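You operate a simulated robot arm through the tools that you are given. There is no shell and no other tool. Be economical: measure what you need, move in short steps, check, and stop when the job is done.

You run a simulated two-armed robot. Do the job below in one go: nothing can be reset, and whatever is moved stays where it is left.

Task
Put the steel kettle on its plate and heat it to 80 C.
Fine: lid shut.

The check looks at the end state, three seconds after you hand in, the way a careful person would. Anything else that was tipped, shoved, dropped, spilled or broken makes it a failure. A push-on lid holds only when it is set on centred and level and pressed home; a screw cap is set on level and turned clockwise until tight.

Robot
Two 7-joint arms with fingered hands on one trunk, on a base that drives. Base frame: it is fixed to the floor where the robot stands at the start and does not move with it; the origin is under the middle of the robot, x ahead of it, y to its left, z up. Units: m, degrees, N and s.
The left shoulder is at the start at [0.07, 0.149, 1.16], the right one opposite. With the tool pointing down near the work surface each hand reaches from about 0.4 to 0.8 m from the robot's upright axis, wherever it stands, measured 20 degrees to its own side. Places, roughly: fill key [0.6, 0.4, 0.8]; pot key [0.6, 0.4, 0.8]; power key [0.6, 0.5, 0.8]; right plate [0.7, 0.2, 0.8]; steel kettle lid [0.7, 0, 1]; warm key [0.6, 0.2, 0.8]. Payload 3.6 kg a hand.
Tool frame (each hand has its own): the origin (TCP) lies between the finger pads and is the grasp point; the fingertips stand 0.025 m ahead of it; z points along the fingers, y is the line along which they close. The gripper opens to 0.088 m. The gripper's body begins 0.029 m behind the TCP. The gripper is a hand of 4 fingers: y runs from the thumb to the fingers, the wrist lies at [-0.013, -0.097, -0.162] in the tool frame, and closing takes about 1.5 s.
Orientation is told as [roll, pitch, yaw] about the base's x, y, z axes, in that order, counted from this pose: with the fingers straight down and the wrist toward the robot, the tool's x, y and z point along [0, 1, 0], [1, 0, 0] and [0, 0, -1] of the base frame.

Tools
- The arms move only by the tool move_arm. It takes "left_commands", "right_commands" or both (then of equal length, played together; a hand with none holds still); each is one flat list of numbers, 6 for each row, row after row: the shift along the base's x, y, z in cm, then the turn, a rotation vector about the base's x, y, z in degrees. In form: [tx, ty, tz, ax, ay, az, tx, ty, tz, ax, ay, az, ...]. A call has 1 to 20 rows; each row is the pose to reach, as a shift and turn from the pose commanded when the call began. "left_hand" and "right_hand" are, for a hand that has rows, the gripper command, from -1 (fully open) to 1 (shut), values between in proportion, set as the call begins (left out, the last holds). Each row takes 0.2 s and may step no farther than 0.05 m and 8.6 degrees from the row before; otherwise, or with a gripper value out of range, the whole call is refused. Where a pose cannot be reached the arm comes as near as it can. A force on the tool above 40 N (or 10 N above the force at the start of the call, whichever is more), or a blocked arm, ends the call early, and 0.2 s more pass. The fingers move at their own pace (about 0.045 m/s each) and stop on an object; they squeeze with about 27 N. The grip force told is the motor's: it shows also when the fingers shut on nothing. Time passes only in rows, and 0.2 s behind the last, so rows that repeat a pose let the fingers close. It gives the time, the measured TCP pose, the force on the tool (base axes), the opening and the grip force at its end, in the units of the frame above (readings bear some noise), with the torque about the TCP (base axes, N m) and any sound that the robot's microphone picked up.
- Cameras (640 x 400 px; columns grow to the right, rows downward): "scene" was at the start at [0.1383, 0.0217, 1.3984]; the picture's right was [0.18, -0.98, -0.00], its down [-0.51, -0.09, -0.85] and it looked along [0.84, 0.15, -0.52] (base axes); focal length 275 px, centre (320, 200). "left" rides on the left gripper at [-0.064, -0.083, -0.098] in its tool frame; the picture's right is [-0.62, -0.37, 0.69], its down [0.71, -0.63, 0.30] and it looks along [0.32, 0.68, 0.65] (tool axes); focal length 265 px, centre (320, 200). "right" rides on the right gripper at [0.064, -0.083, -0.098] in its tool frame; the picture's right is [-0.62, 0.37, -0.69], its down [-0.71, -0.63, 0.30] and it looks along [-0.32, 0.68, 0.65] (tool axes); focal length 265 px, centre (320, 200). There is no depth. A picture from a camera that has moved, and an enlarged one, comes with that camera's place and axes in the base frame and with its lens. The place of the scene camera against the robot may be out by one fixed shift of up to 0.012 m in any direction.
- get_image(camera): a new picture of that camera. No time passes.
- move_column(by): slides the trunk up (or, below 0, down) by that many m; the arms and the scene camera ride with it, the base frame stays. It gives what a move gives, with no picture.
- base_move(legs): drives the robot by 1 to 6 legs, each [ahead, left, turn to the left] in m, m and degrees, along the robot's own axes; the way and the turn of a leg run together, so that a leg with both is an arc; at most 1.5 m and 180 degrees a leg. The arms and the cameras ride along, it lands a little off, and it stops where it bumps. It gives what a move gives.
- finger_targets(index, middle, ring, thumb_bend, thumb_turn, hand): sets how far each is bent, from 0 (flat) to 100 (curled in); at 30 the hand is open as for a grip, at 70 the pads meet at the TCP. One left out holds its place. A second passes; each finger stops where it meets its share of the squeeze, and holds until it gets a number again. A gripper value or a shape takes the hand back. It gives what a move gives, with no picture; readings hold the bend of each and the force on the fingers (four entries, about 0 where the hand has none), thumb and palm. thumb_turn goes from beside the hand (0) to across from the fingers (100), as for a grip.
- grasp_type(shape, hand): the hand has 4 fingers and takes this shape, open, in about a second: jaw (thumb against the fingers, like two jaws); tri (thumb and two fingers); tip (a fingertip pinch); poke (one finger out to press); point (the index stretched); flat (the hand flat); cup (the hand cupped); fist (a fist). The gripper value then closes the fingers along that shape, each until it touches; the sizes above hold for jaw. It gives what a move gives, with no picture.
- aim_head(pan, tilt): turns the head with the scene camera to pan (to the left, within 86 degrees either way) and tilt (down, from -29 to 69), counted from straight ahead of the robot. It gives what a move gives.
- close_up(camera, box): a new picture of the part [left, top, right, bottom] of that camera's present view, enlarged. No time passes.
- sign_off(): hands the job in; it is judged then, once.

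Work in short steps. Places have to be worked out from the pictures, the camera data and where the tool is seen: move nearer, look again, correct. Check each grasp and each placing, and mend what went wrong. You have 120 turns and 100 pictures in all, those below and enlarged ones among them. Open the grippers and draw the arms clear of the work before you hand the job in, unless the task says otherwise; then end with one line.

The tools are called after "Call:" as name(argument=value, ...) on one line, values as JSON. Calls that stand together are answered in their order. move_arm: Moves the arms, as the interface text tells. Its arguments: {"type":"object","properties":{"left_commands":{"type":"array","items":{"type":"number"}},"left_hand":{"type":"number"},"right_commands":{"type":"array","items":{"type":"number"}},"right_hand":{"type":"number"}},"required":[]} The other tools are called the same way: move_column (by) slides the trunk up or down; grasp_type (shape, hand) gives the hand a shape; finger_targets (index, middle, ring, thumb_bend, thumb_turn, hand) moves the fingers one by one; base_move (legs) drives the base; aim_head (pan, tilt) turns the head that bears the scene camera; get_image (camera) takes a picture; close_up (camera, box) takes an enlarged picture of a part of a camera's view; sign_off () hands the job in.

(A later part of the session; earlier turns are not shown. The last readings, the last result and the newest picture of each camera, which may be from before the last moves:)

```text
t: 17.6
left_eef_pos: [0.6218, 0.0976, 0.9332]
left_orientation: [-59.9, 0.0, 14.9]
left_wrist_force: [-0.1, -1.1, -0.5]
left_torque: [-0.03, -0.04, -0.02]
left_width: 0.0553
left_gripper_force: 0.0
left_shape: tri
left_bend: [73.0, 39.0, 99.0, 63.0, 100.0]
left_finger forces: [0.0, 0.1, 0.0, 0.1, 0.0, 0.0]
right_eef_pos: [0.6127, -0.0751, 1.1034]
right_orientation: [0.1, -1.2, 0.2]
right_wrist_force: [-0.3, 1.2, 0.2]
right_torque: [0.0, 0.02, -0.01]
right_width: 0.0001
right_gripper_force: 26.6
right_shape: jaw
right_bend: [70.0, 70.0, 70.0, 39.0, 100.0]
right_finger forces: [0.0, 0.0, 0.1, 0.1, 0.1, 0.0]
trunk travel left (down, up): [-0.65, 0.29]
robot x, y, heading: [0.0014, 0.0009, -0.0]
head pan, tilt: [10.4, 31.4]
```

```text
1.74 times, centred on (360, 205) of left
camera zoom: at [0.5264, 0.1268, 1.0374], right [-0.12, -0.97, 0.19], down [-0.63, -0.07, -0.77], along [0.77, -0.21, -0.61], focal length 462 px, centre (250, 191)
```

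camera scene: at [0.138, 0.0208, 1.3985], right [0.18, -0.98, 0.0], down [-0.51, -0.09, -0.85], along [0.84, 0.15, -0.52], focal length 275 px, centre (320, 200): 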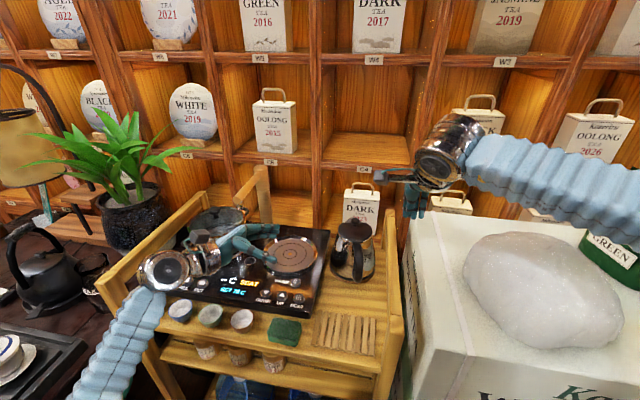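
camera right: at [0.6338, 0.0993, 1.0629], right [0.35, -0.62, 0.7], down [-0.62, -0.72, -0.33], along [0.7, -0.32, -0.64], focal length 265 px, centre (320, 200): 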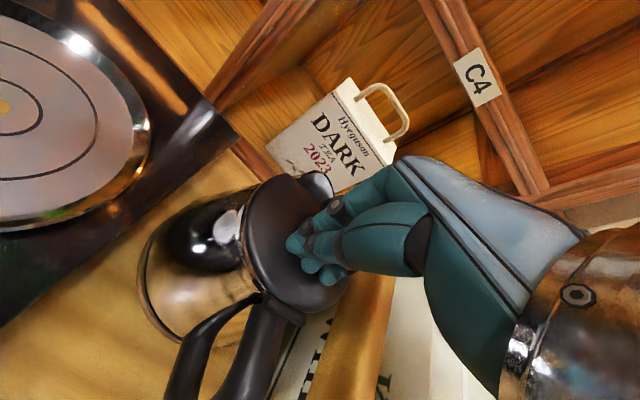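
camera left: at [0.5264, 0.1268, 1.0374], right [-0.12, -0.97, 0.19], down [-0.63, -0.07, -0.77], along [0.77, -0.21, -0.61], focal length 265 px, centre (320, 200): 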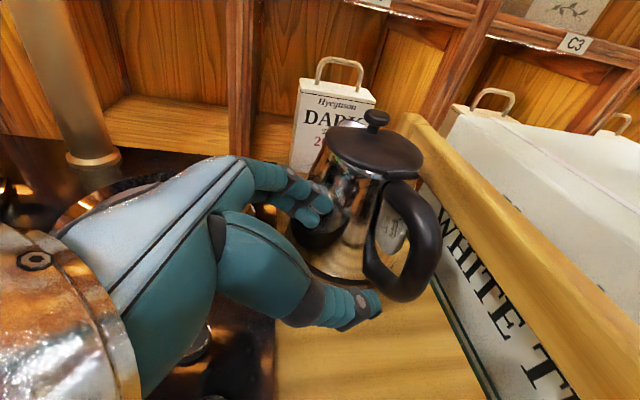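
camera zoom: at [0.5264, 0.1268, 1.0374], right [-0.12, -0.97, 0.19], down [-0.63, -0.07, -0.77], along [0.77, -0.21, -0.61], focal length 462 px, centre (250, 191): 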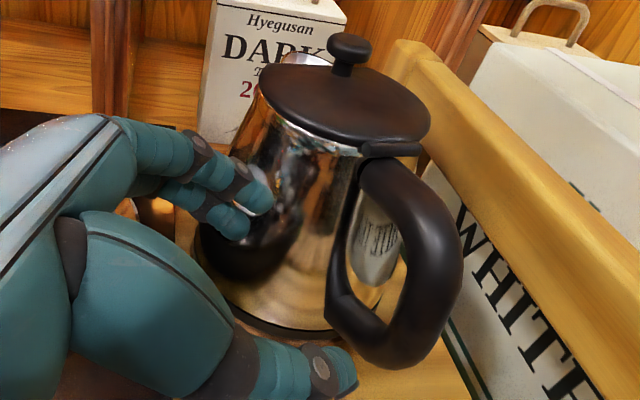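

The loop gap is about 3 cm wide, centred near (0.674, 0.0185, 0.89). The index tip triangulates to (0.656, 0.0875, 0.93), roughly 3 cm to the finger side of the TCP, so the TCP target is (0.643, 0.011, 0.888). I go 60% of the way and check.

Call:
move_arm(left_commands=[0.6, -2.6, -1.35, 0, 0, 0, 1.2, -5.2, -2.7, 0, 0, 0, 1.2, -5.2, -2.7, 0, 0, 0])

Call:
close_up(camera="left", box=[230, 90, 450, 320])

Call:
close_up(camera="right", box=[40, 90, 280, 250])

Call:
close_up(camera="scene", box=[290, 200, 390, 290])

```text
t: 18.4
left_eef_pos: [0.6329, 0.0454, 0.9028]
left_orientation: [-60.0, 0.0, 15.0]
left_wrist_force: [0.3, 0.4, -0.2]
left_torque: [0.01, 0.0, -0.01]
left_width: 0.0553
left_gripper_force: 0.1
left_shape: tri
left_bend: [73.0, 39.0, 99.0, 63.0, 100.0]
left_finger forces: [0.0, 0.1, 0.0, 0.0, 0.1, 0.0]
right_eef_pos: [0.6126, -0.0744, 1.1035]
right_orientation: [0.1, -1.3, 0.3]
right_wrist_force: [0.4, -0.1, -0.6]
right_torque: [0.01, -0.01, -0.01]
right_width: 0.0
right_gripper_force: 26.7
right_shape: jaw
right_bend: [70.0, 70.0, 70.0, 39.0, 100.0]
right_finger forces: [0.0, 0.0, 0.1, 0.1, 0.0, 0.1]
trunk travel left (down, up): [-0.65, 0.29]
robot x, y, heading: [0.0007, 0.0003, 0.0]
head pan, tilt: [10.4, 31.4]
```

```text
1.74 times, centred on (340, 205) of left
camera zoom: at [0.5385, 0.0755, 1.0079], right [-0.12, -0.97, 0.19], down [-0.63, -0.07, -0.77], along [0.77, -0.21, -0.61], focal length 462 px, centre (285, 191)
```

zoom: 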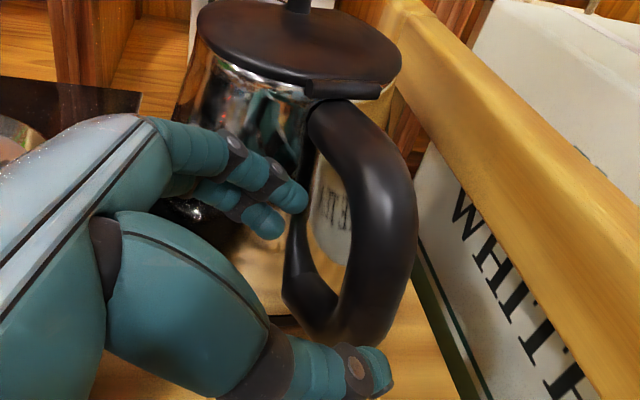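

```text
2.50 times, centred on (160, 170) of right
camera zoom: at [0.5265, -0.0107, 1.1994], right [0.36, -0.62, 0.7], down [-0.62, -0.72, -0.32], along [0.7, -0.32, -0.64], focal length 664 px, centre (720, 275)
```

zoom: 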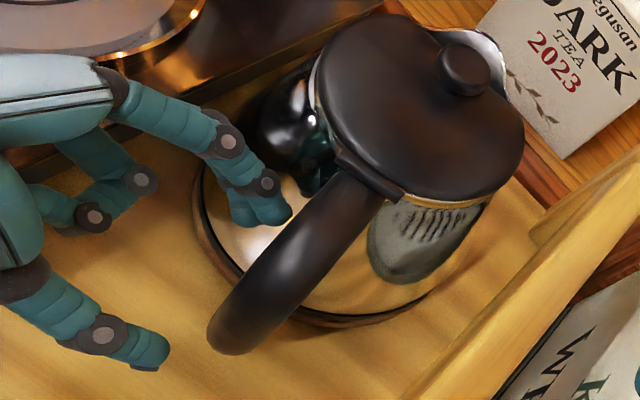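

```text
4.44 times, centred on (340, 245) of scene
camera zoom: at [0.1374, 0.0228, 1.3985], right [0.18, -0.98, 0.0], down [-0.51, -0.09, -0.85], along [0.84, 0.15, -0.52], focal length 1221 px, centre (231, 0)
```

zoom: 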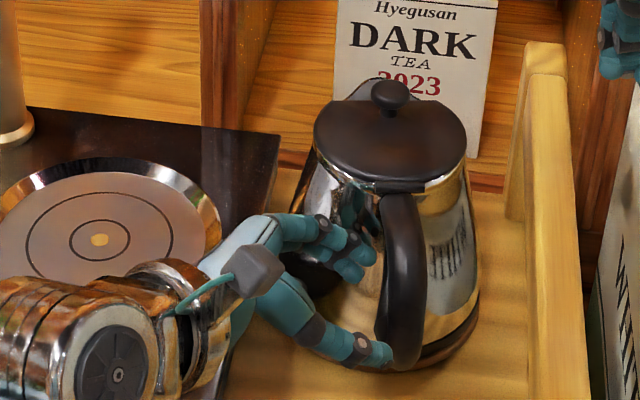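

The fingers line up with the loop opening. I advance half of what remains.

Call:
move_arm(left_commands=[0.3, -1, -0.45, 0, 0, 0, 0.6, -2, -0.9, 0, 0, 0, 0.6, -2, -0.9, 0, 0, 0])

Call:
close_up(camera="left", box=[230, 90, 450, 320])

Call:
close_up(camera="right", box=[40, 90, 280, 250])

```text
t: 19.2
left_eef_pos: [0.6383, 0.0256, 0.8938]
left_orientation: [-60.0, 0.0, 14.9]
left_wrist_force: [-2.9, 1.3, 0.7]
left_torque: [-0.01, 0.04, 0.11]
left_width: 0.0543
left_gripper_force: 0.1
left_shape: tri
left_bend: [73.0, 41.0, 99.0, 63.0, 100.0]
left_finger forces: [0.0, 3.4, 0.0, 0.1, 0.0, 0.1]
right_eef_pos: [0.6121, -0.075, 1.1033]
right_orientation: [0.2, -1.2, 0.3]
right_wrist_force: [-0.2, -0.2, 0.1]
right_torque: [0.0, -0.02, -0.01]
right_width: 0.0
right_gripper_force: 26.5
right_shape: jaw
right_bend: [70.0, 70.0, 70.0, 39.0, 100.0]
right_finger forces: [0.0, 0.0, 0.0, 0.0, 0.0, 0.0]
trunk travel left (down, up): [-0.65, 0.29]
robot x, y, heading: [0.0001, -0.0012, -0.2]
head pan, tilt: [10.4, 31.4]
```

```text
1.74 times, centred on (340, 205) of left
camera zoom: at [0.5438, 0.0555, 0.9988], right [-0.12, -0.97, 0.19], down [-0.63, -0.07, -0.77], along [0.77, -0.21, -0.61], focal length 462 px, centre (285, 191)
```

zoom: 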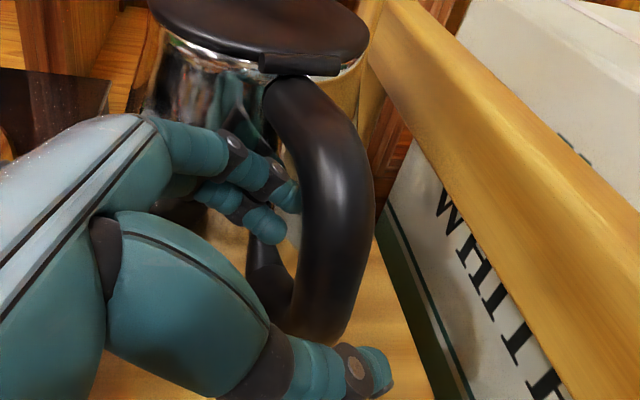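

```text
2.50 times, centred on (160, 170) of right
camera zoom: at [0.5263, -0.0114, 1.1995], right [0.36, -0.62, 0.7], down [-0.62, -0.72, -0.32], along [0.7, -0.32, -0.64], focal length 664 px, centre (720, 275)
```

zoom: 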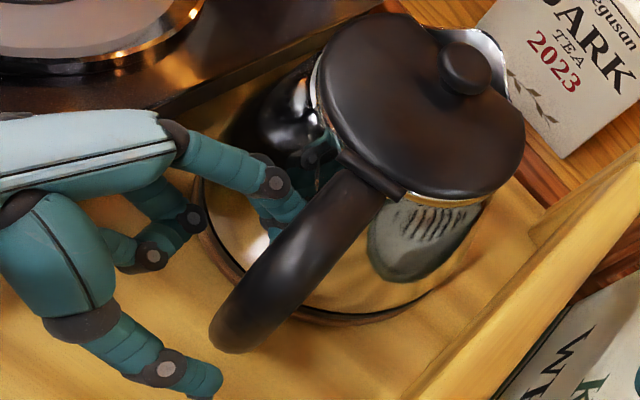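

The fingers are entering the loop, with one touching the body lightly at 3 N. I shift slightly toward −x and continue in.

Call:
move_arm(left_commands=[-0.5, -0.2, 0.2, 0, 0, 0, -0.4, -0.9, -0.1, 0, 0, 0, -0.2, -1.6, -0.4, 0, 0, 0, -0.2, -1.6, -0.4, 0, 0, 0])

Call:
close_up(camera="left", box=[230, 90, 450, 320])

Call:
close_up(camera="right", box=[40, 90, 280, 250])

```text
t: 20.2
left_eef_pos: [0.6355, 0.0096, 0.8911]
left_orientation: [-60.0, 0.0, 14.9]
left_wrist_force: [-2.5, 0.9, 0.5]
left_torque: [0.02, 0.04, 0.06]
left_width: 0.0542
left_gripper_force: 0.0
left_shape: tri
left_bend: [73.0, 41.0, 99.0, 63.0, 100.0]
left_finger forces: [0.0, 3.0, 0.0, 0.0, 0.0, 0.0]
right_eef_pos: [0.6115, -0.0767, 1.103]
right_orientation: [0.3, -1.1, 0.2]
right_wrist_force: [0.2, 0.3, 1.0]
right_torque: [0.04, 0.01, -0.01]
right_width: 0.0
right_gripper_force: 27.3
right_shape: jaw
right_bend: [70.0, 70.0, 70.0, 39.0, 100.0]
right_finger forces: [0.1, 0.0, 0.0, 0.0, 0.0, 0.1]
trunk travel left (down, up): [-0.65, 0.29]
robot x, y, heading: [0.0002, -0.0044, 0.1]
head pan, tilt: [10.4, 31.4]
```

```text
1.74 times, centred on (340, 205) of left
camera zoom: at [0.5419, 0.0396, 0.9959], right [-0.12, -0.97, 0.19], down [-0.63, -0.07, -0.77], along [0.77, -0.21, -0.61], focal length 462 px, centre (285, 191)
```

zoom: 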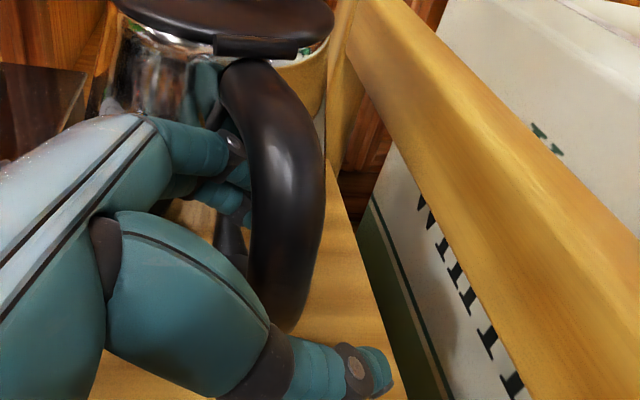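

```text
2.50 times, centred on (160, 170) of right
camera zoom: at [0.5263, -0.0115, 1.1996], right [0.36, -0.62, 0.7], down [-0.62, -0.72, -0.32], along [0.7, -0.32, -0.64], focal length 664 px, centre (720, 275)
```

zoom: 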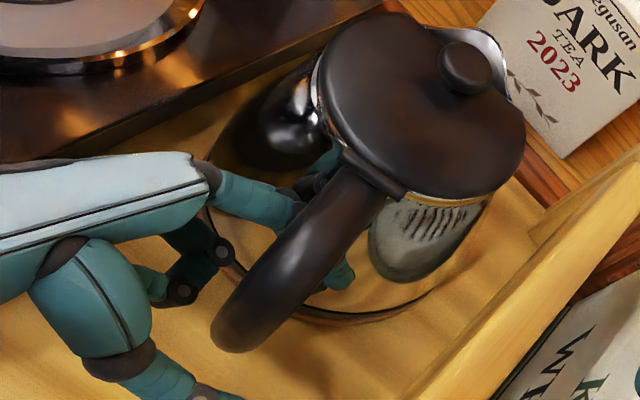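

The fingertips have come out on the far side of the loop. I go 1 cm deeper and close the grip.

Call:
move_arm(left_commands=[0.1, -0.9, -0.1, 0, 0, 0, 0.1, -0.9, -0.1, 0, 0, 0])

Call:
move_arm(left_commands=[0, 0, 0, 0, 0, 0, 0, 0, 0, 0, 0, 0, 0, 0, 0, 0, 0, 0, 0, 0, 0, 0, 0, 0, 0, 0, 0, 0, 0, 0, 0, 0, 0, 0, 0, 0, 0, 0, 0, 0, 0, 0], left_hand=1)

Call:
close_up(camera="left", box=[230, 90, 450, 320])

Call:
close_up(camera="right", box=[40, 90, 280, 250])

```text
t: 20.8
left_eef_pos: [0.6378, 0.0026, 0.889]
left_orientation: [-60.0, 0.0, 15.0]
left_wrist_force: [-1.1, 1.1, -0.5]
left_torque: [0.0, 0.0, 0.02]
left_width: 0.0542
left_gripper_force: 0.1
left_shape: tri
left_bend: [73.0, 41.0, 99.0, 63.0, 100.0]
left_finger forces: [0.9, 1.7, 0.0, 0.0, 0.0, 0.0]
right_eef_pos: [0.6132, -0.0759, 1.1022]
right_orientation: [0.1, -1.2, 0.3]
right_wrist_force: [0.3, -0.1, -0.7]
right_torque: [0.01, -0.02, -0.02]
right_width: 0.0
right_gripper_force: 27.1
right_shape: jaw
right_bend: [70.0, 70.0, 70.0, 39.0, 100.0]
right_finger forces: [0.0, 0.1, 0.0, 0.0, 0.0, 0.0]
trunk travel left (down, up): [-0.65, 0.29]
robot x, y, heading: [0.0017, -0.0014, -0.2]
head pan, tilt: [10.4, 31.4]
```

```text
t: 22.4
left_eef_pos: [0.637, 0.001, 0.8884]
left_orientation: [-59.9, 0.0, 15.0]
left_wrist_force: [-0.5, 0.2, -0.2]
left_torque: [-0.23, 0.32, -0.04]
left_width: 0.006
left_gripper_force: 27.1
left_shape: tri
left_bend: [76.0, 75.0, 100.0, 76.0, 100.0]
left_finger forces: [21.1, 0.7, 0.0, 0.1, 24.4, 0.0]
right_eef_pos: [0.6134, -0.0752, 1.101]
right_orientation: [0.3, -1.1, 0.3]
right_wrist_force: [0.0, -0.4, -0.1]
right_torque: [0.01, 0.0, -0.03]
right_width: 0.0003
right_gripper_force: 27.1
right_shape: jaw
right_bend: [70.0, 70.0, 70.0, 39.0, 100.0]
right_finger forces: [0.1, 0.1, 0.0, 0.0, 0.0, 0.1]
trunk travel left (down, up): [-0.65, 0.29]
robot x, y, heading: [0.0017, -0.0033, -0.3]
head pan, tilt: [10.4, 31.4]
```

```text
1.74 times, centred on (340, 205) of left
camera zoom: at [0.5437, 0.0311, 0.9939], right [-0.12, -0.97, 0.19], down [-0.63, -0.07, -0.77], along [0.76, -0.21, -0.61], focal length 462 px, centre (285, 191)
```

zoom: 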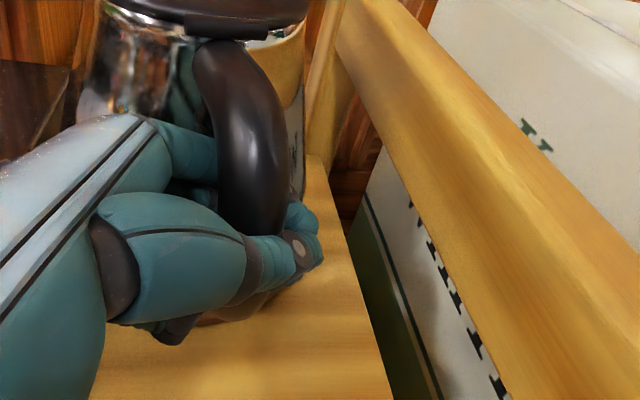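

```text
2.50 times, centred on (160, 170) of right
camera zoom: at [0.5274, -0.0116, 1.1989], right [0.36, -0.62, 0.7], down [-0.62, -0.72, -0.32], along [0.7, -0.32, -0.64], focal length 664 px, centre (720, 275)
```

zoom: 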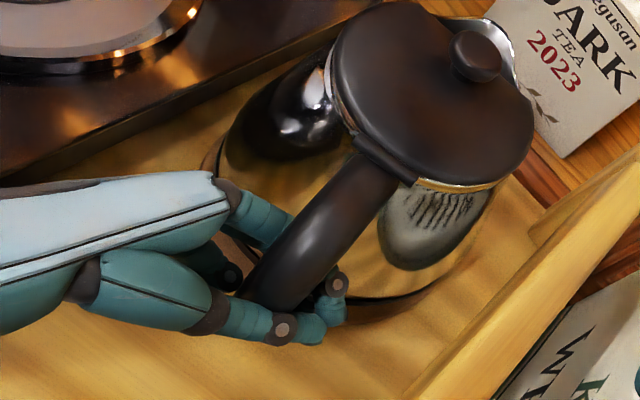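

The thumb and fingers have wrapped right around the handle bar and their tips meet beyond it. I test with a 1.5 cm lift.

Call:
move_arm(left_commands=[0, 0, 0.5, 0, 0, 0, 0, 0, 1, 0, 0, 0, 0, 0, 1.5, 0, 0, 0, 0, 0, 1.5, 0, 0, 0])

Call:
close_up(camera="right", box=[40, 90, 280, 250])

Call:
close_up(camera="scene", box=[290, 190, 400, 290])

```text
t: 23.4
left_eef_pos: [0.6379, 0.0003, 0.9025]
left_orientation: [-59.9, 0.2, 15.0]
left_wrist_force: [0.3, -0.2, -7.5]
left_torque: [-0.31, 0.63, -0.09]
left_width: 0.0062
left_gripper_force: 27.5
left_shape: tri
left_bend: [76.0, 75.0, 100.0, 76.0, 100.0]
left_finger forces: [27.2, 2.5, 0.0, 0.0, 24.5, 0.1]
right_eef_pos: [0.6148, -0.0767, 1.1014]
right_orientation: [0.3, -1.1, 0.3]
right_wrist_force: [-0.6, -0.1, -0.1]
right_torque: [0.03, 0.04, 0.0]
right_width: 0.0
right_gripper_force: 27.3
right_shape: jaw
right_bend: [70.0, 70.0, 70.0, 39.0, 100.0]
right_finger forces: [0.0, 0.1, 0.1, 0.0, 0.0, 0.1]
trunk travel left (down, up): [-0.65, 0.29]
robot x, y, heading: [0.0001, 0.0013, 0.3]
head pan, tilt: [10.4, 31.4]
```

```text
2.50 times, centred on (160, 170) of right
camera zoom: at [0.5282, -0.0117, 1.1986], right [0.36, -0.62, 0.7], down [-0.62, -0.72, -0.32], along [0.7, -0.32, -0.64], focal length 664 px, centre (720, 275)
```

zoom: 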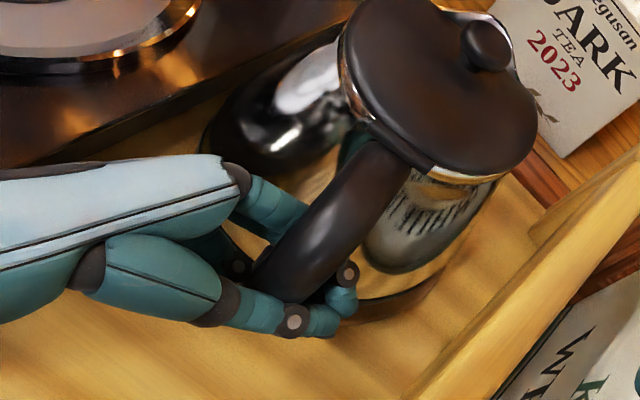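

```text
4.00 times, centred on (345, 240) of scene
camera zoom: at [0.1394, 0.0217, 1.3983], right [0.18, -0.98, 0.0], down [-0.51, -0.09, -0.85], along [0.84, 0.15, -0.52], focal length 1099 px, centre (220, 40)
```

zoom: 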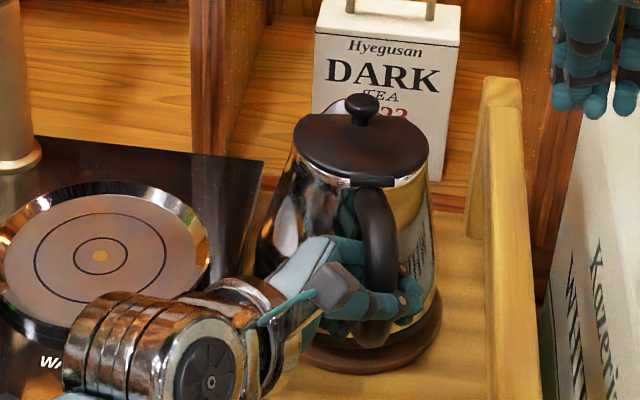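

The load is about 7.5 N and the kettle pivots on its front edge (about 5°), so there is slack in the grip. I counter-rotate the hand spout-up in small steps to take the slack out.

Call:
move_arm(left_commands=[0, 0, 0, 1.04, -3.86, 0, 0, 0, 0, 2.08, -7.73, 0, 0, 0, 0, 3.1, -11.6, 0, 0, 0, 0, 3.1, -11.6, 0])

Call:
close_up(camera="right", box=[40, 90, 280, 250])

Call:
close_up(camera="scene", box=[290, 190, 400, 290])

```text
t: 24.4
left_eef_pos: [0.6376, 0.0002, 0.9028]
left_orientation: [-59.9, -11.8, 15.0]
left_wrist_force: [-0.2, -2.0, -9.7]
left_torque: [-0.52, 0.93, -0.16]
left_width: 0.0061
left_gripper_force: 27.4
left_shape: tri
left_bend: [77.0, 76.0, 100.0, 77.0, 99.0]
left_finger forces: [36.9, 2.1, 0.0, 0.0, 31.3, 0.0]
right_eef_pos: [0.6141, -0.0763, 1.1004]
right_orientation: [0.3, -1.1, 0.2]
right_wrist_force: [-0.8, -0.6, 0.7]
right_torque: [0.01, 0.03, 0.03]
right_width: 0.0
right_gripper_force: 27.3
right_shape: jaw
right_bend: [70.0, 70.0, 70.0, 39.0, 100.0]
right_finger forces: [0.0, 0.1, 0.1, 0.0, 0.0, 0.1]
trunk travel left (down, up): [-0.65, 0.29]
robot x, y, heading: [0.0012, 0.0036, -0.0]
head pan, tilt: [10.4, 31.4]
```

```text
2.50 times, centred on (160, 170) of right
camera zoom: at [0.5285, -0.0118, 1.1984], right [0.36, -0.62, 0.7], down [-0.62, -0.72, -0.32], along [0.7, -0.32, -0.64], focal length 664 px, centre (720, 275)
```

zoom: 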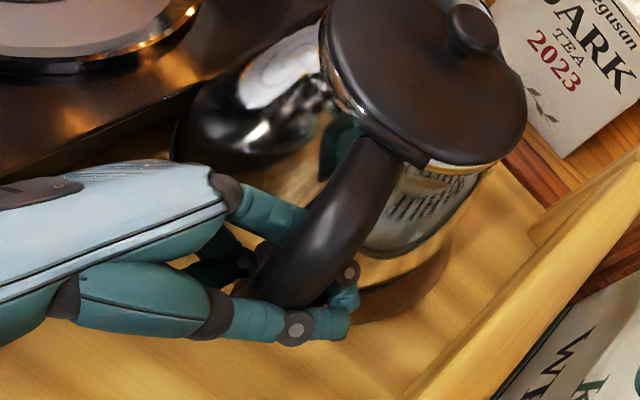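

```text
4.00 times, centred on (345, 240) of scene
camera zoom: at [0.1398, 0.0216, 1.3983], right [0.18, -0.98, 0.0], down [-0.51, -0.09, -0.85], along [0.84, 0.15, -0.52], focal length 1099 px, centre (220, 40)
```

zoom: 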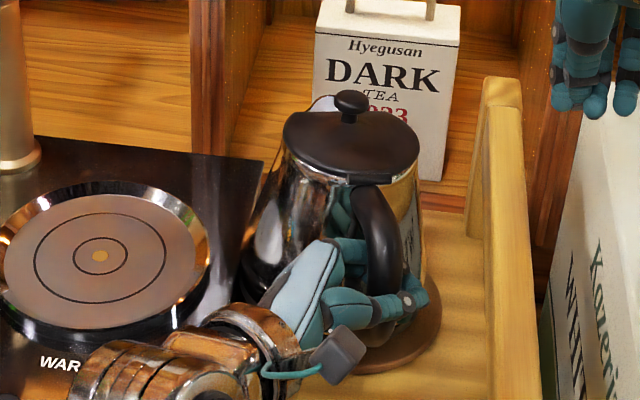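

The load reads 9.7 N with the torque matching the kettle's centre, so it is fully off its coaster but leaning a few degrees to the left. I lift 4 cm more while rolling it back upright.

Call:
move_arm(left_commands=[0, 0, 1, 0, 0, 0, 0, 0, 2, 2.9, 0.78, 0, 0, 0, 3, 5.8, 1.56, 0, 0, 0, 4, 9.66, 2.6, 0, 0, 0, 4, 9.66, 2.6, 0])

Call:
close_up(camera="right", box=[40, 60, 280, 220])

Call:
close_up(camera="scene", box=[290, 180, 400, 280])

```text
t: 25.6
left_eef_pos: [0.6374, 0.0012, 0.944]
left_orientation: [-49.7, -11.8, 12.9]
left_wrist_force: [0.9, 0.8, -9.7]
left_torque: [-0.45, 0.8, 0.02]
left_width: 0.0061
left_gripper_force: 26.8
left_shape: tri
left_bend: [77.0, 76.0, 100.0, 77.0, 99.0]
left_finger forces: [34.4, 1.2, 0.0, 0.0, 29.4, 0.0]
right_eef_pos: [0.614, -0.0752, 1.1009]
right_orientation: [0.2, -1.1, 0.2]
right_wrist_force: [-1.1, -0.2, -0.6]
right_torque: [0.01, 0.0, -0.02]
right_width: 0.0
right_gripper_force: 26.6
right_shape: jaw
right_bend: [70.0, 70.0, 70.0, 39.0, 100.0]
right_finger forces: [0.1, 0.1, 0.0, 0.1, 0.0, 0.0]
trunk travel left (down, up): [-0.65, 0.29]
robot x, y, heading: [0.0006, 0.0031, -0.1]
head pan, tilt: [10.4, 31.4]
```

```text
2.50 times, centred on (160, 140) of right
camera zoom: at [0.5284, -0.0111, 1.1985], right [0.36, -0.62, 0.7], down [-0.62, -0.72, -0.32], along [0.7, -0.32, -0.64], focal length 664 px, centre (720, 350)
```

zoom: 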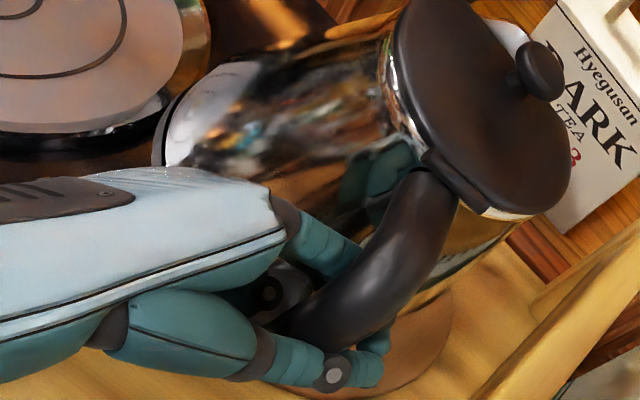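

```text
4.00 times, centred on (345, 230) of scene
camera zoom: at [0.1396, 0.0224, 1.3983], right [0.18, -0.98, 0.0], down [-0.51, -0.09, -0.85], along [0.84, 0.15, -0.52], focal length 1099 px, centre (220, 80)
```

zoom: 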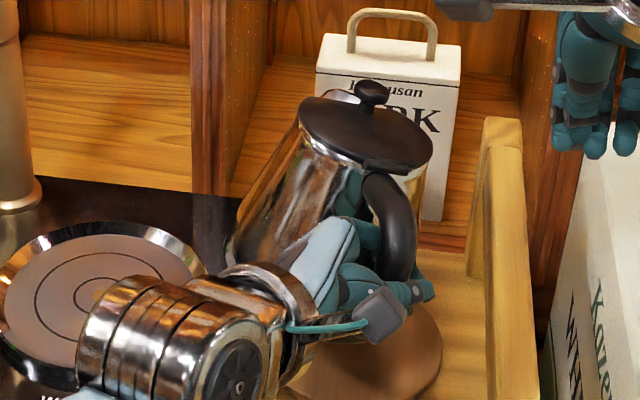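

I misjudged the direction: the base is swinging out to the left and the top leans right. I roll the other way by about 18°.

Call:
move_arm(left_commands=[0, 0, 0, -5.8, -1.56, 0, 0, 0, 0, -11.6, -3.1, 0, 0, 0, 0, -17.4, -4.7, 0, 0, 0, 0, -17.4, -4.7, 0])

Call:
close_up(camera="right", box=[40, 60, 280, 220])

Call:
close_up(camera="scene", box=[290, 180, 400, 280])

```text
t: 26.6
left_eef_pos: [0.6378, 0.0011, 0.9437]
left_orientation: [-68.2, -11.7, 16.8]
left_wrist_force: [0.3, 0.0, -9.3]
left_torque: [-0.44, 0.83, -0.02]
left_width: 0.0062
left_gripper_force: 26.7
left_shape: tri
left_bend: [77.0, 76.0, 100.0, 77.0, 98.0]
left_finger forces: [38.5, 0.0, 0.0, 0.0, 31.5, 0.0]
right_eef_pos: [0.6139, -0.0773, 1.1013]
right_orientation: [0.3, -1.2, 0.2]
right_wrist_force: [0.0, -0.4, 0.8]
right_torque: [0.01, 0.02, 0.03]
right_width: 0.0
right_gripper_force: 26.7
right_shape: jaw
right_bend: [70.0, 70.0, 70.0, 39.0, 100.0]
right_finger forces: [0.0, 0.0, 0.1, 0.1, 0.0, 0.0]
trunk travel left (down, up): [-0.65, 0.29]
robot x, y, heading: [-0.0011, 0.0008, -0.1]
head pan, tilt: [10.4, 31.4]
```

```text
2.50 times, centred on (160, 140) of right
camera zoom: at [0.5284, -0.0115, 1.1985], right [0.36, -0.62, 0.7], down [-0.62, -0.72, -0.32], along [0.7, -0.32, -0.64], focal length 664 px, centre (720, 350)
```

zoom: 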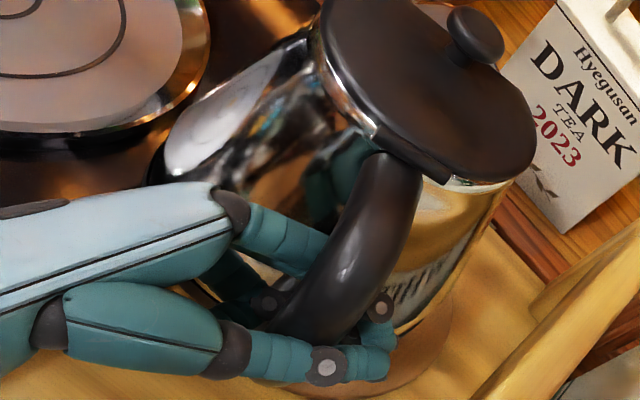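

```text
4.00 times, centred on (345, 230) of scene
camera zoom: at [0.1396, 0.0218, 1.3983], right [0.18, -0.98, 0.0], down [-0.51, -0.09, -0.85], along [0.84, 0.15, -0.52], focal length 1099 px, centre (220, 80)
```

zoom: 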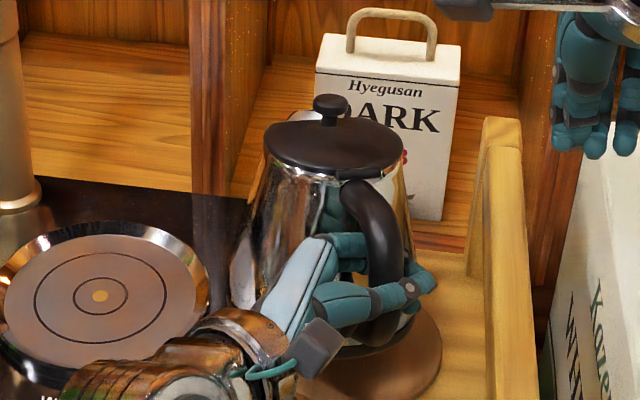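

It is now nearly upright, with a slight lean right remaining. The wrist torque puts the kettle's centre about (+0.091, +0.048) from the TCP, so the TCP should go to (0.607, 0.155). I trim 6° more, lift 4 cm and carry it over the plate.

Call:
move_arm(left_commands=[0, 0, 2, -3, -0.8, 0, 0, 0, 4, -5.8, -1.6, 0, -0.6, 3, 4, -5.8, -1.6, 0, -1.2, 6, 4, -5.8, -1.6, 0, -1.8, 9, 4, -5.8, -1.6, 0, -2.4, 12, 4, -5.8, -1.6, 0, -3.1, 15.4, 4, -5.8, -1.6, 0, -3.1, 15.4, 4, -5.8, -1.6, 0])

Call:
get_image(camera="right")

Call:
close_up(camera="scene", box=[200, 160, 360, 290])

```text
t: 28.4
left_eef_pos: [0.6073, 0.1547, 0.9841]
left_orientation: [-74.2, -11.6, 17.9]
left_wrist_force: [0.7, -0.1, -9.0]
left_torque: [-0.4, 0.78, -0.06]
left_width: 0.0062
left_gripper_force: 26.8
left_shape: tri
left_bend: [77.0, 76.0, 99.0, 77.0, 97.0]
left_finger forces: [36.7, 0.1, 3.5, 0.0, 30.5, 0.0]
right_eef_pos: [0.6143, -0.0772, 1.1009]
right_orientation: [0.4, -1.1, 0.3]
right_wrist_force: [-0.6, -0.2, 0.6]
right_torque: [0.0, 0.02, -0.03]
right_width: 0.0
right_gripper_force: 26.6
right_shape: jaw
right_bend: [70.0, 70.0, 70.0, 39.0, 100.0]
right_finger forces: [0.0, 0.0, 0.0, 0.1, 0.0, 0.0]
trunk travel left (down, up): [-0.65, 0.29]
robot x, y, heading: [-0.0012, -0.0007, 0.4]
head pan, tilt: [10.4, 31.4]
```

```text
45 pictures are left
camera right: at [0.5289, -0.0127, 1.1983], right [0.36, -0.62, 0.7], down [-0.62, -0.72, -0.32], along [0.7, -0.32, -0.64], focal length 265 px, centre (320, 200)
```

right: 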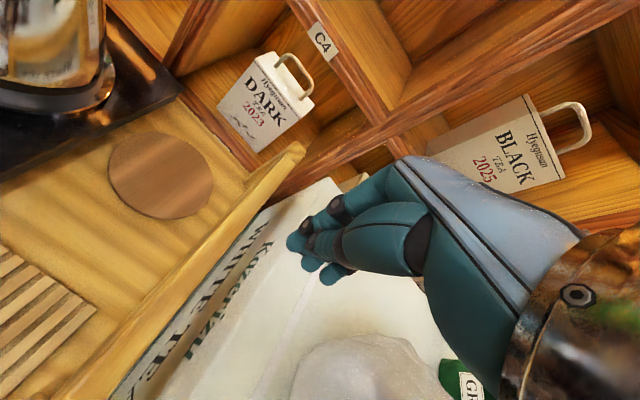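

```text
3.08 times, centred on (280, 225) of scene
camera zoom: at [0.1402, 0.0205, 1.3982], right [0.18, -0.98, 0.0], down [-0.51, -0.09, -0.85], along [0.84, 0.15, -0.52], focal length 846 px, centre (443, 123)
```

zoom: 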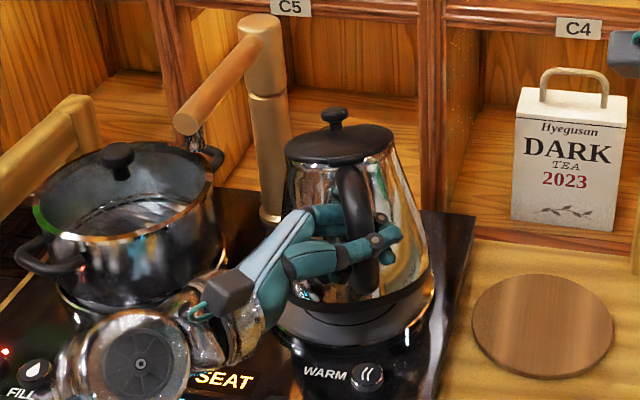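

The kettle is over the plate with about a 5° lean left. Before lowering I want a side view, so I yaw the right hand to aim its camera at the plate and trim the lean.

Call:
move_arm(left_commands=[0, 0, 0, 2.4, 0.65, 0, 0, 0, 0, 4.8, 1.3, 0, 0, 0, 0, 4.8, 1.3, 0, 0, 0, 0, 4.8, 1.3, 0, 0, 0, 0, 4.8, 1.3, 0, 0, 0, 0, 4.8, 1.3, 0, 0, 0, 0, 4.8, 1.3, 0, 0, 0, 0, 4.8, 1.3, 0], right_commands=[0, 0, 0, 0, 0, 8, 0, 0, 0, 0, 0, 16, 0, 0, 0, 0, 0, 24, -1, 0, 0, 0, 0, 32, -2, 0, 0, 0, 0, 40, -3, 0, -1, 0, 0, 48, -4, 0, -2, 0, 0, 56, -5, 0, -3, 0, 0, 60])

Call:
get_image(camera="right")

Call:
close_up(camera="scene", box=[240, 180, 340, 280])

```text
t: 30.2
left_eef_pos: [0.6059, 0.1556, 0.9835]
left_orientation: [-69.4, -12.0, 16.9]
left_wrist_force: [-0.6, -0.3, -8.3]
left_torque: [-0.43, 0.78, -0.08]
left_width: 0.0064
left_gripper_force: 27.2
left_shape: tri
left_bend: [77.0, 76.0, 99.0, 77.0, 97.0]
left_finger forces: [37.1, 0.0, 2.8, 0.0, 31.5, 0.1]
right_eef_pos: [0.5551, -0.0807, 1.1029]
right_orientation: [-5.4, -1.5, 45.9]
right_wrist_force: [0.1, -0.4, -0.4]
right_torque: [-0.01, 0.0, -0.02]
right_width: 0.0
right_gripper_force: 26.9
right_shape: jaw
right_bend: [70.0, 70.0, 70.0, 39.0, 100.0]
right_finger forces: [0.0, 0.0, 0.0, 0.0, 0.0, 0.0]
right hand out of reach, approached as far as the arm can: row 6, 7, 8
trunk travel left (down, up): [-0.65, 0.29]
robot x, y, heading: [-0.0027, -0.003, -0.1]
head pan, tilt: [10.4, 31.4]
```

```text
43 pictures are left
camera right: at [0.4424, -0.0912, 1.1924], right [0.64, -0.13, 0.76], down [0.1, -0.96, -0.25], along [0.76, 0.23, -0.6], focal length 265 px, centre (320, 200)
```

right: 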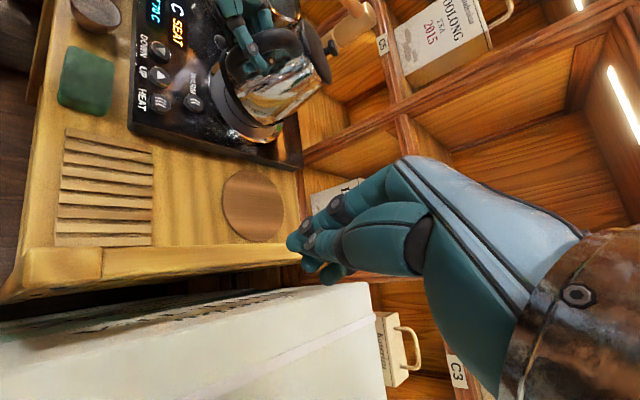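

```text
4.00 times, centred on (290, 230) of scene
camera zoom: at [0.1373, 0.0215, 1.3985], right [0.18, -0.98, 0.0], down [-0.51, -0.09, -0.85], along [0.84, 0.15, -0.52], focal length 1099 px, centre (440, 80)
```

zoom: 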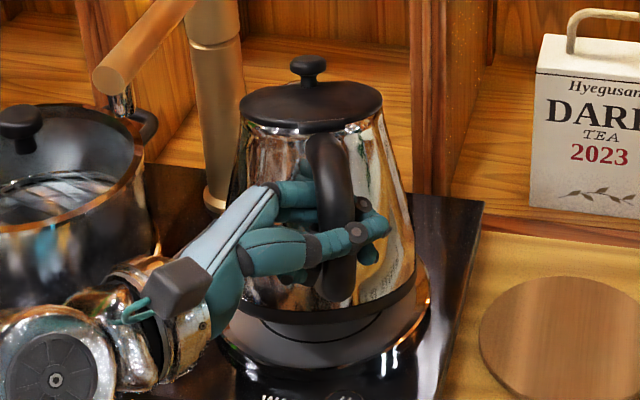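

Call:
close_up(camera="right", box=[140, 0, 360, 180])

```text
2.22 times, centred on (250, 90) of right
camera zoom: at [0.4424, -0.0912, 1.1924], right [0.64, -0.13, 0.76], down [0.1, -0.96, -0.25], along [0.76, 0.23, -0.6], focal length 590 px, centre (476, 444)
```

zoom: 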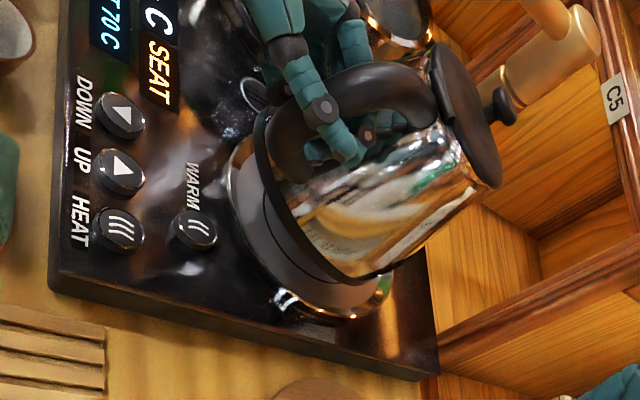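

Combining both views, the base is near (0.683, 0.198, 0.893), tilted a few degrees spout-down. I trim 5° of pitch, shift 6 mm toward +x, and lower 2 cm.

Call:
move_arm(left_commands=[0.3, 0.2, 0, 1.05, -2.25, 0, 0.6, 0.4, 0, 2.1, -4.5, 0, 0.6, 0.4, -0.7, 2.1, -4.5, 0, 0.6, 0.4, -1.4, 2.1, -4.5, 0, 0.6, 0.4, -2, 2.1, -4.5, 0, 0.6, 0.4, -2, 2.1, -4.5, 0])

Call:
close_up(camera="right", box=[140, 0, 360, 180])

Call:
close_up(camera="scene", box=[240, 180, 340, 280])

```text
t: 31.6
left_eef_pos: [0.6128, 0.1589, 0.9619]
left_orientation: [-68.6, -16.7, 16.6]
left_wrist_force: [-0.3, 0.5, -9.6]
left_torque: [-0.45, 0.81, -0.09]
left_width: 0.0062
left_gripper_force: 27.0
left_shape: tri
left_bend: [77.0, 76.0, 99.0, 77.0, 97.0]
left_finger forces: [37.9, 0.0, 2.2, 0.0, 32.3, 0.0]
right_eef_pos: [0.5568, -0.0812, 1.1019]
right_orientation: [-5.4, -1.4, 45.6]
right_wrist_force: [-0.4, 0.6, -0.6]
right_torque: [-0.04, 0.01, 0.0]
right_width: 0.0
right_gripper_force: 26.9
right_shape: jaw
right_bend: [70.0, 70.0, 70.0, 39.0, 100.0]
right_finger forces: [0.0, 0.1, 0.0, 0.1, 0.0, 0.0]
trunk travel left (down, up): [-0.65, 0.29]
robot x, y, heading: [-0.0029, 0.0015, -0.1]
head pan, tilt: [10.4, 31.4]
```

```text
2.22 times, centred on (250, 90) of right
camera zoom: at [0.4445, -0.0905, 1.1918], right [0.64, -0.13, 0.76], down [0.1, -0.96, -0.25], along [0.76, 0.23, -0.6], focal length 590 px, centre (476, 444)
```

zoom: 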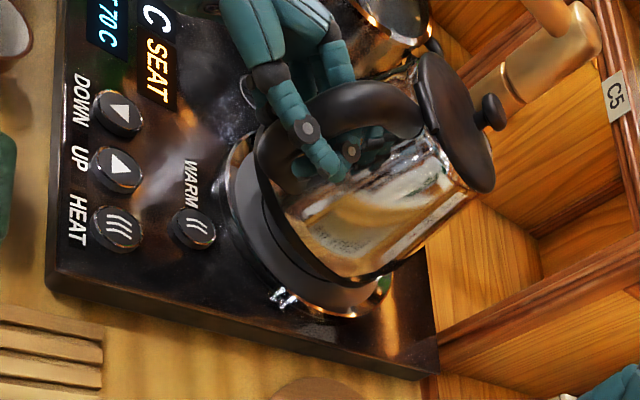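

```text
4.00 times, centred on (290, 230) of scene
camera zoom: at [0.1396, 0.0226, 1.3983], right [0.18, -0.98, 0.0], down [-0.51, -0.09, -0.85], along [0.84, 0.15, -0.52], focal length 1099 px, centre (440, 80)
```

zoom: 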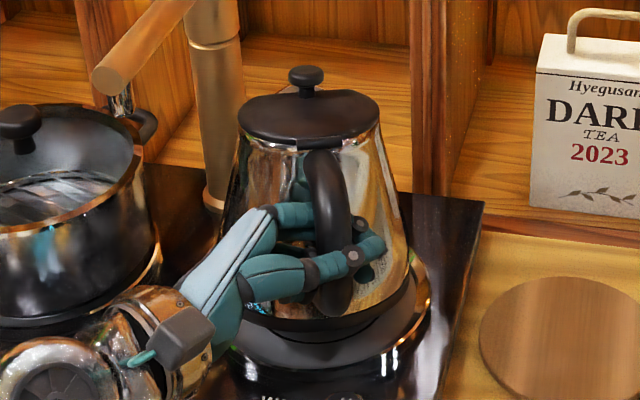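

Lateral alignment matches the plate, but it looks about 1 cm short in x. I move +x 1 cm and lower until the load drops.

Call:
move_arm(left_commands=[0.5, 0, 0, 0, 0, 0, 1, 0, 0, 0, 0, 0, 1, 0, -0.5, 0, 0, 0, 1, 0, -1, 0, 0, 0, 1, 0, -1.4, 0, 0, 0, 1, 0, -1.4, 0, 0, 0])

Call:
close_up(camera="right", box=[140, 0, 360, 180])

Call:
close_up(camera="scene", box=[240, 180, 340, 280])

```text
t: 33.0
left_eef_pos: [0.6225, 0.1582, 0.9498]
left_orientation: [-68.5, -16.8, 16.7]
left_wrist_force: [0.6, 0.6, -10.0]
left_torque: [-0.42, 0.72, 0.01]
left_width: 0.006
left_gripper_force: 26.9
left_shape: tri
left_bend: [77.0, 76.0, 99.0, 77.0, 97.0]
left_finger forces: [36.4, 0.0, 2.9, 0.0, 31.4, 0.0]
right_eef_pos: [0.5569, -0.081, 1.1027]
right_orientation: [-5.4, -1.4, 45.8]
right_wrist_force: [0.2, -0.4, -1.0]
right_torque: [0.0, 0.01, -0.02]
right_width: 0.0
right_gripper_force: 26.9
right_shape: jaw
right_bend: [70.0, 70.0, 70.0, 39.0, 100.0]
right_finger forces: [0.1, 0.0, 0.1, 0.0, 0.0, 0.0]
trunk travel left (down, up): [-0.65, 0.29]
robot x, y, heading: [0.002, 0.005, -0.2]
head pan, tilt: [10.4, 31.4]
```

```text
2.22 times, centred on (250, 90) of right
camera zoom: at [0.4445, -0.0909, 1.1917], right [0.64, -0.13, 0.76], down [0.1, -0.96, -0.25], along [0.76, 0.23, -0.6], focal length 590 px, centre (476, 444)
```

zoom: 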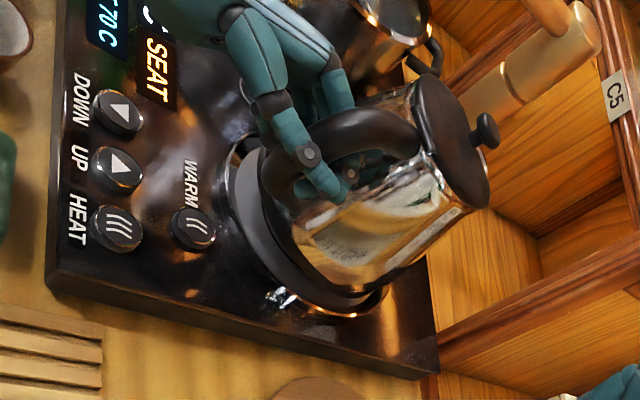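

```text
4.00 times, centred on (290, 230) of scene
camera zoom: at [0.1395, 0.0222, 1.3983], right [0.18, -0.98, 0.0], down [-0.51, -0.09, -0.85], along [0.84, 0.15, -0.52], focal length 1099 px, centre (440, 80)
```

zoom: 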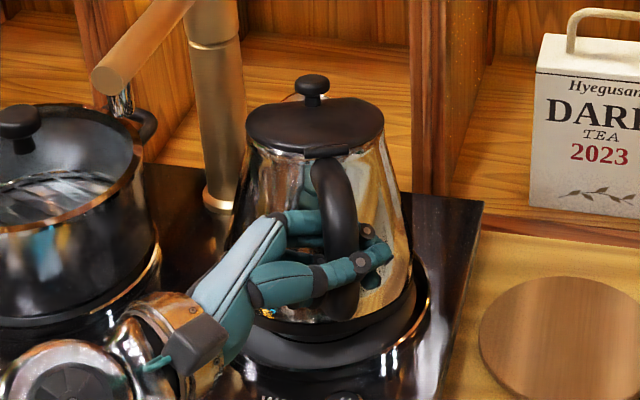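

Still carrying the full load and well aligned. I nudge 4 mm left and lower further in small steps.

Call:
move_arm(left_commands=[0, 0.4, -0.4, 0, 0, 0, 0, 0.4, -0.8, 0, 0, 0, 0, 0.4, -1.2, 0, 0, 0, 0, 0.4, -1.2, 0, 0, 0])

Call:
close_up(camera="scene", box=[240, 180, 340, 280])

```text
t: 34.0
left_eef_pos: [0.621, 0.163, 0.9374]
left_orientation: [-68.4, -16.9, 16.8]
left_wrist_force: [-1.6, 0.0, -7.9]
left_torque: [-0.26, 0.47, 0.05]
left_width: 0.0057
left_gripper_force: 27.1
left_shape: tri
left_bend: [77.0, 76.0, 99.0, 77.0, 98.0]
left_finger forces: [28.2, 0.1, 3.2, 0.0, 27.5, 0.0]
right_eef_pos: [0.5555, -0.0813, 1.1026]
right_orientation: [-5.4, -1.4, 45.8]
right_wrist_force: [0.7, -0.1, 0.8]
right_torque: [0.01, -0.02, 0.0]
right_width: 0.0
right_gripper_force: 27.6
right_shape: jaw
right_bend: [70.0, 70.0, 70.0, 39.0, 100.0]
right_finger forces: [0.0, 0.0, 0.0, 0.0, 0.1, 0.0]
trunk travel left (down, up): [-0.65, 0.29]
robot x, y, heading: [0.0, -0.0005, -0.1]
head pan, tilt: [10.4, 31.4]
```

```text
4.00 times, centred on (290, 230) of scene
camera zoom: at [0.1389, 0.0223, 1.3984], right [0.18, -0.98, 0.0], down [-0.51, -0.09, -0.85], along [0.84, 0.15, -0.52], focal length 1099 px, centre (440, 80)
```

zoom: 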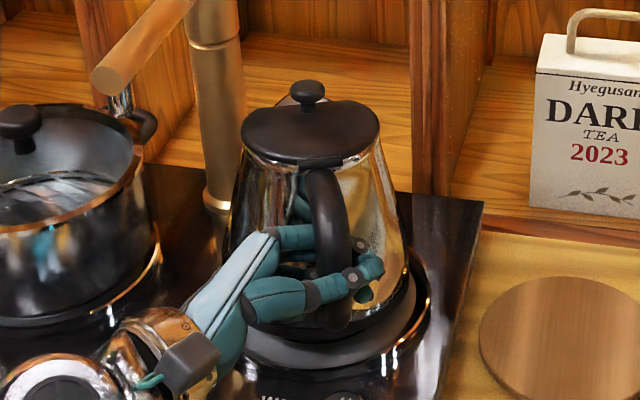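

Contact has begun: the load and torque are dropping. I keep lowering a few more millimetres.

Call:
move_arm(left_commands=[0, 0, -0.3, 0, 0, 0, 0, 0, -0.6, 0, 0, 0, 0, 0, -0.9, 0, 0, 0, 0, 0, -0.9, 0, 0, 0])

Call:
close_up(camera="right", box=[140, 0, 360, 180])

```text
t: 35.0
left_eef_pos: [0.6199, 0.1612, 0.9321]
left_orientation: [-68.4, -16.9, 16.6]
left_wrist_force: [-7.9, -5.3, -1.0]
left_torque: [-0.12, 0.23, 0.09]
left_width: 0.0051
left_gripper_force: 27.0
left_shape: tri
left_bend: [76.0, 76.0, 99.0, 77.0, 98.0]
left_finger forces: [22.5, 0.2, 3.2, 0.0, 31.2, 0.0]
right_eef_pos: [0.554, -0.082, 1.1041]
right_orientation: [-5.3, -1.5, 45.8]
right_wrist_force: [-0.4, -0.1, 0.1]
right_torque: [-0.04, 0.02, 0.0]
right_width: 0.0001
right_gripper_force: 26.8
right_shape: jaw
right_bend: [70.0, 70.0, 70.0, 39.0, 100.0]
right_finger forces: [0.0, 0.1, 0.0, 0.0, 0.1, 0.0]
trunk travel left (down, up): [-0.65, 0.29]
robot x, y, heading: [-0.003, 0.0009, -0.3]
head pan, tilt: [10.4, 31.4]
```

```text
2.22 times, centred on (250, 90) of right
camera zoom: at [0.4417, -0.0922, 1.1928], right [0.64, -0.14, 0.76], down [0.1, -0.96, -0.25], along [0.76, 0.23, -0.6], focal length 590 px, centre (476, 444)
```

zoom: 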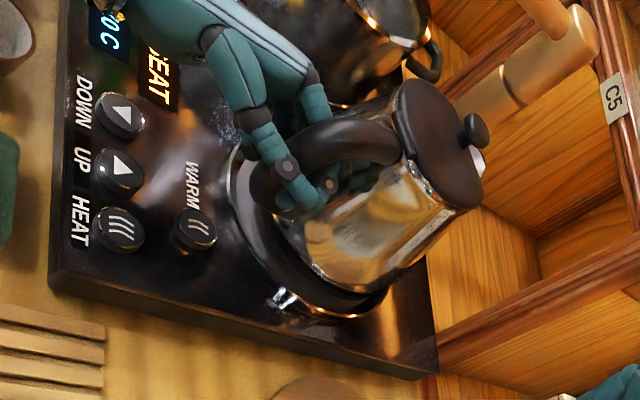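

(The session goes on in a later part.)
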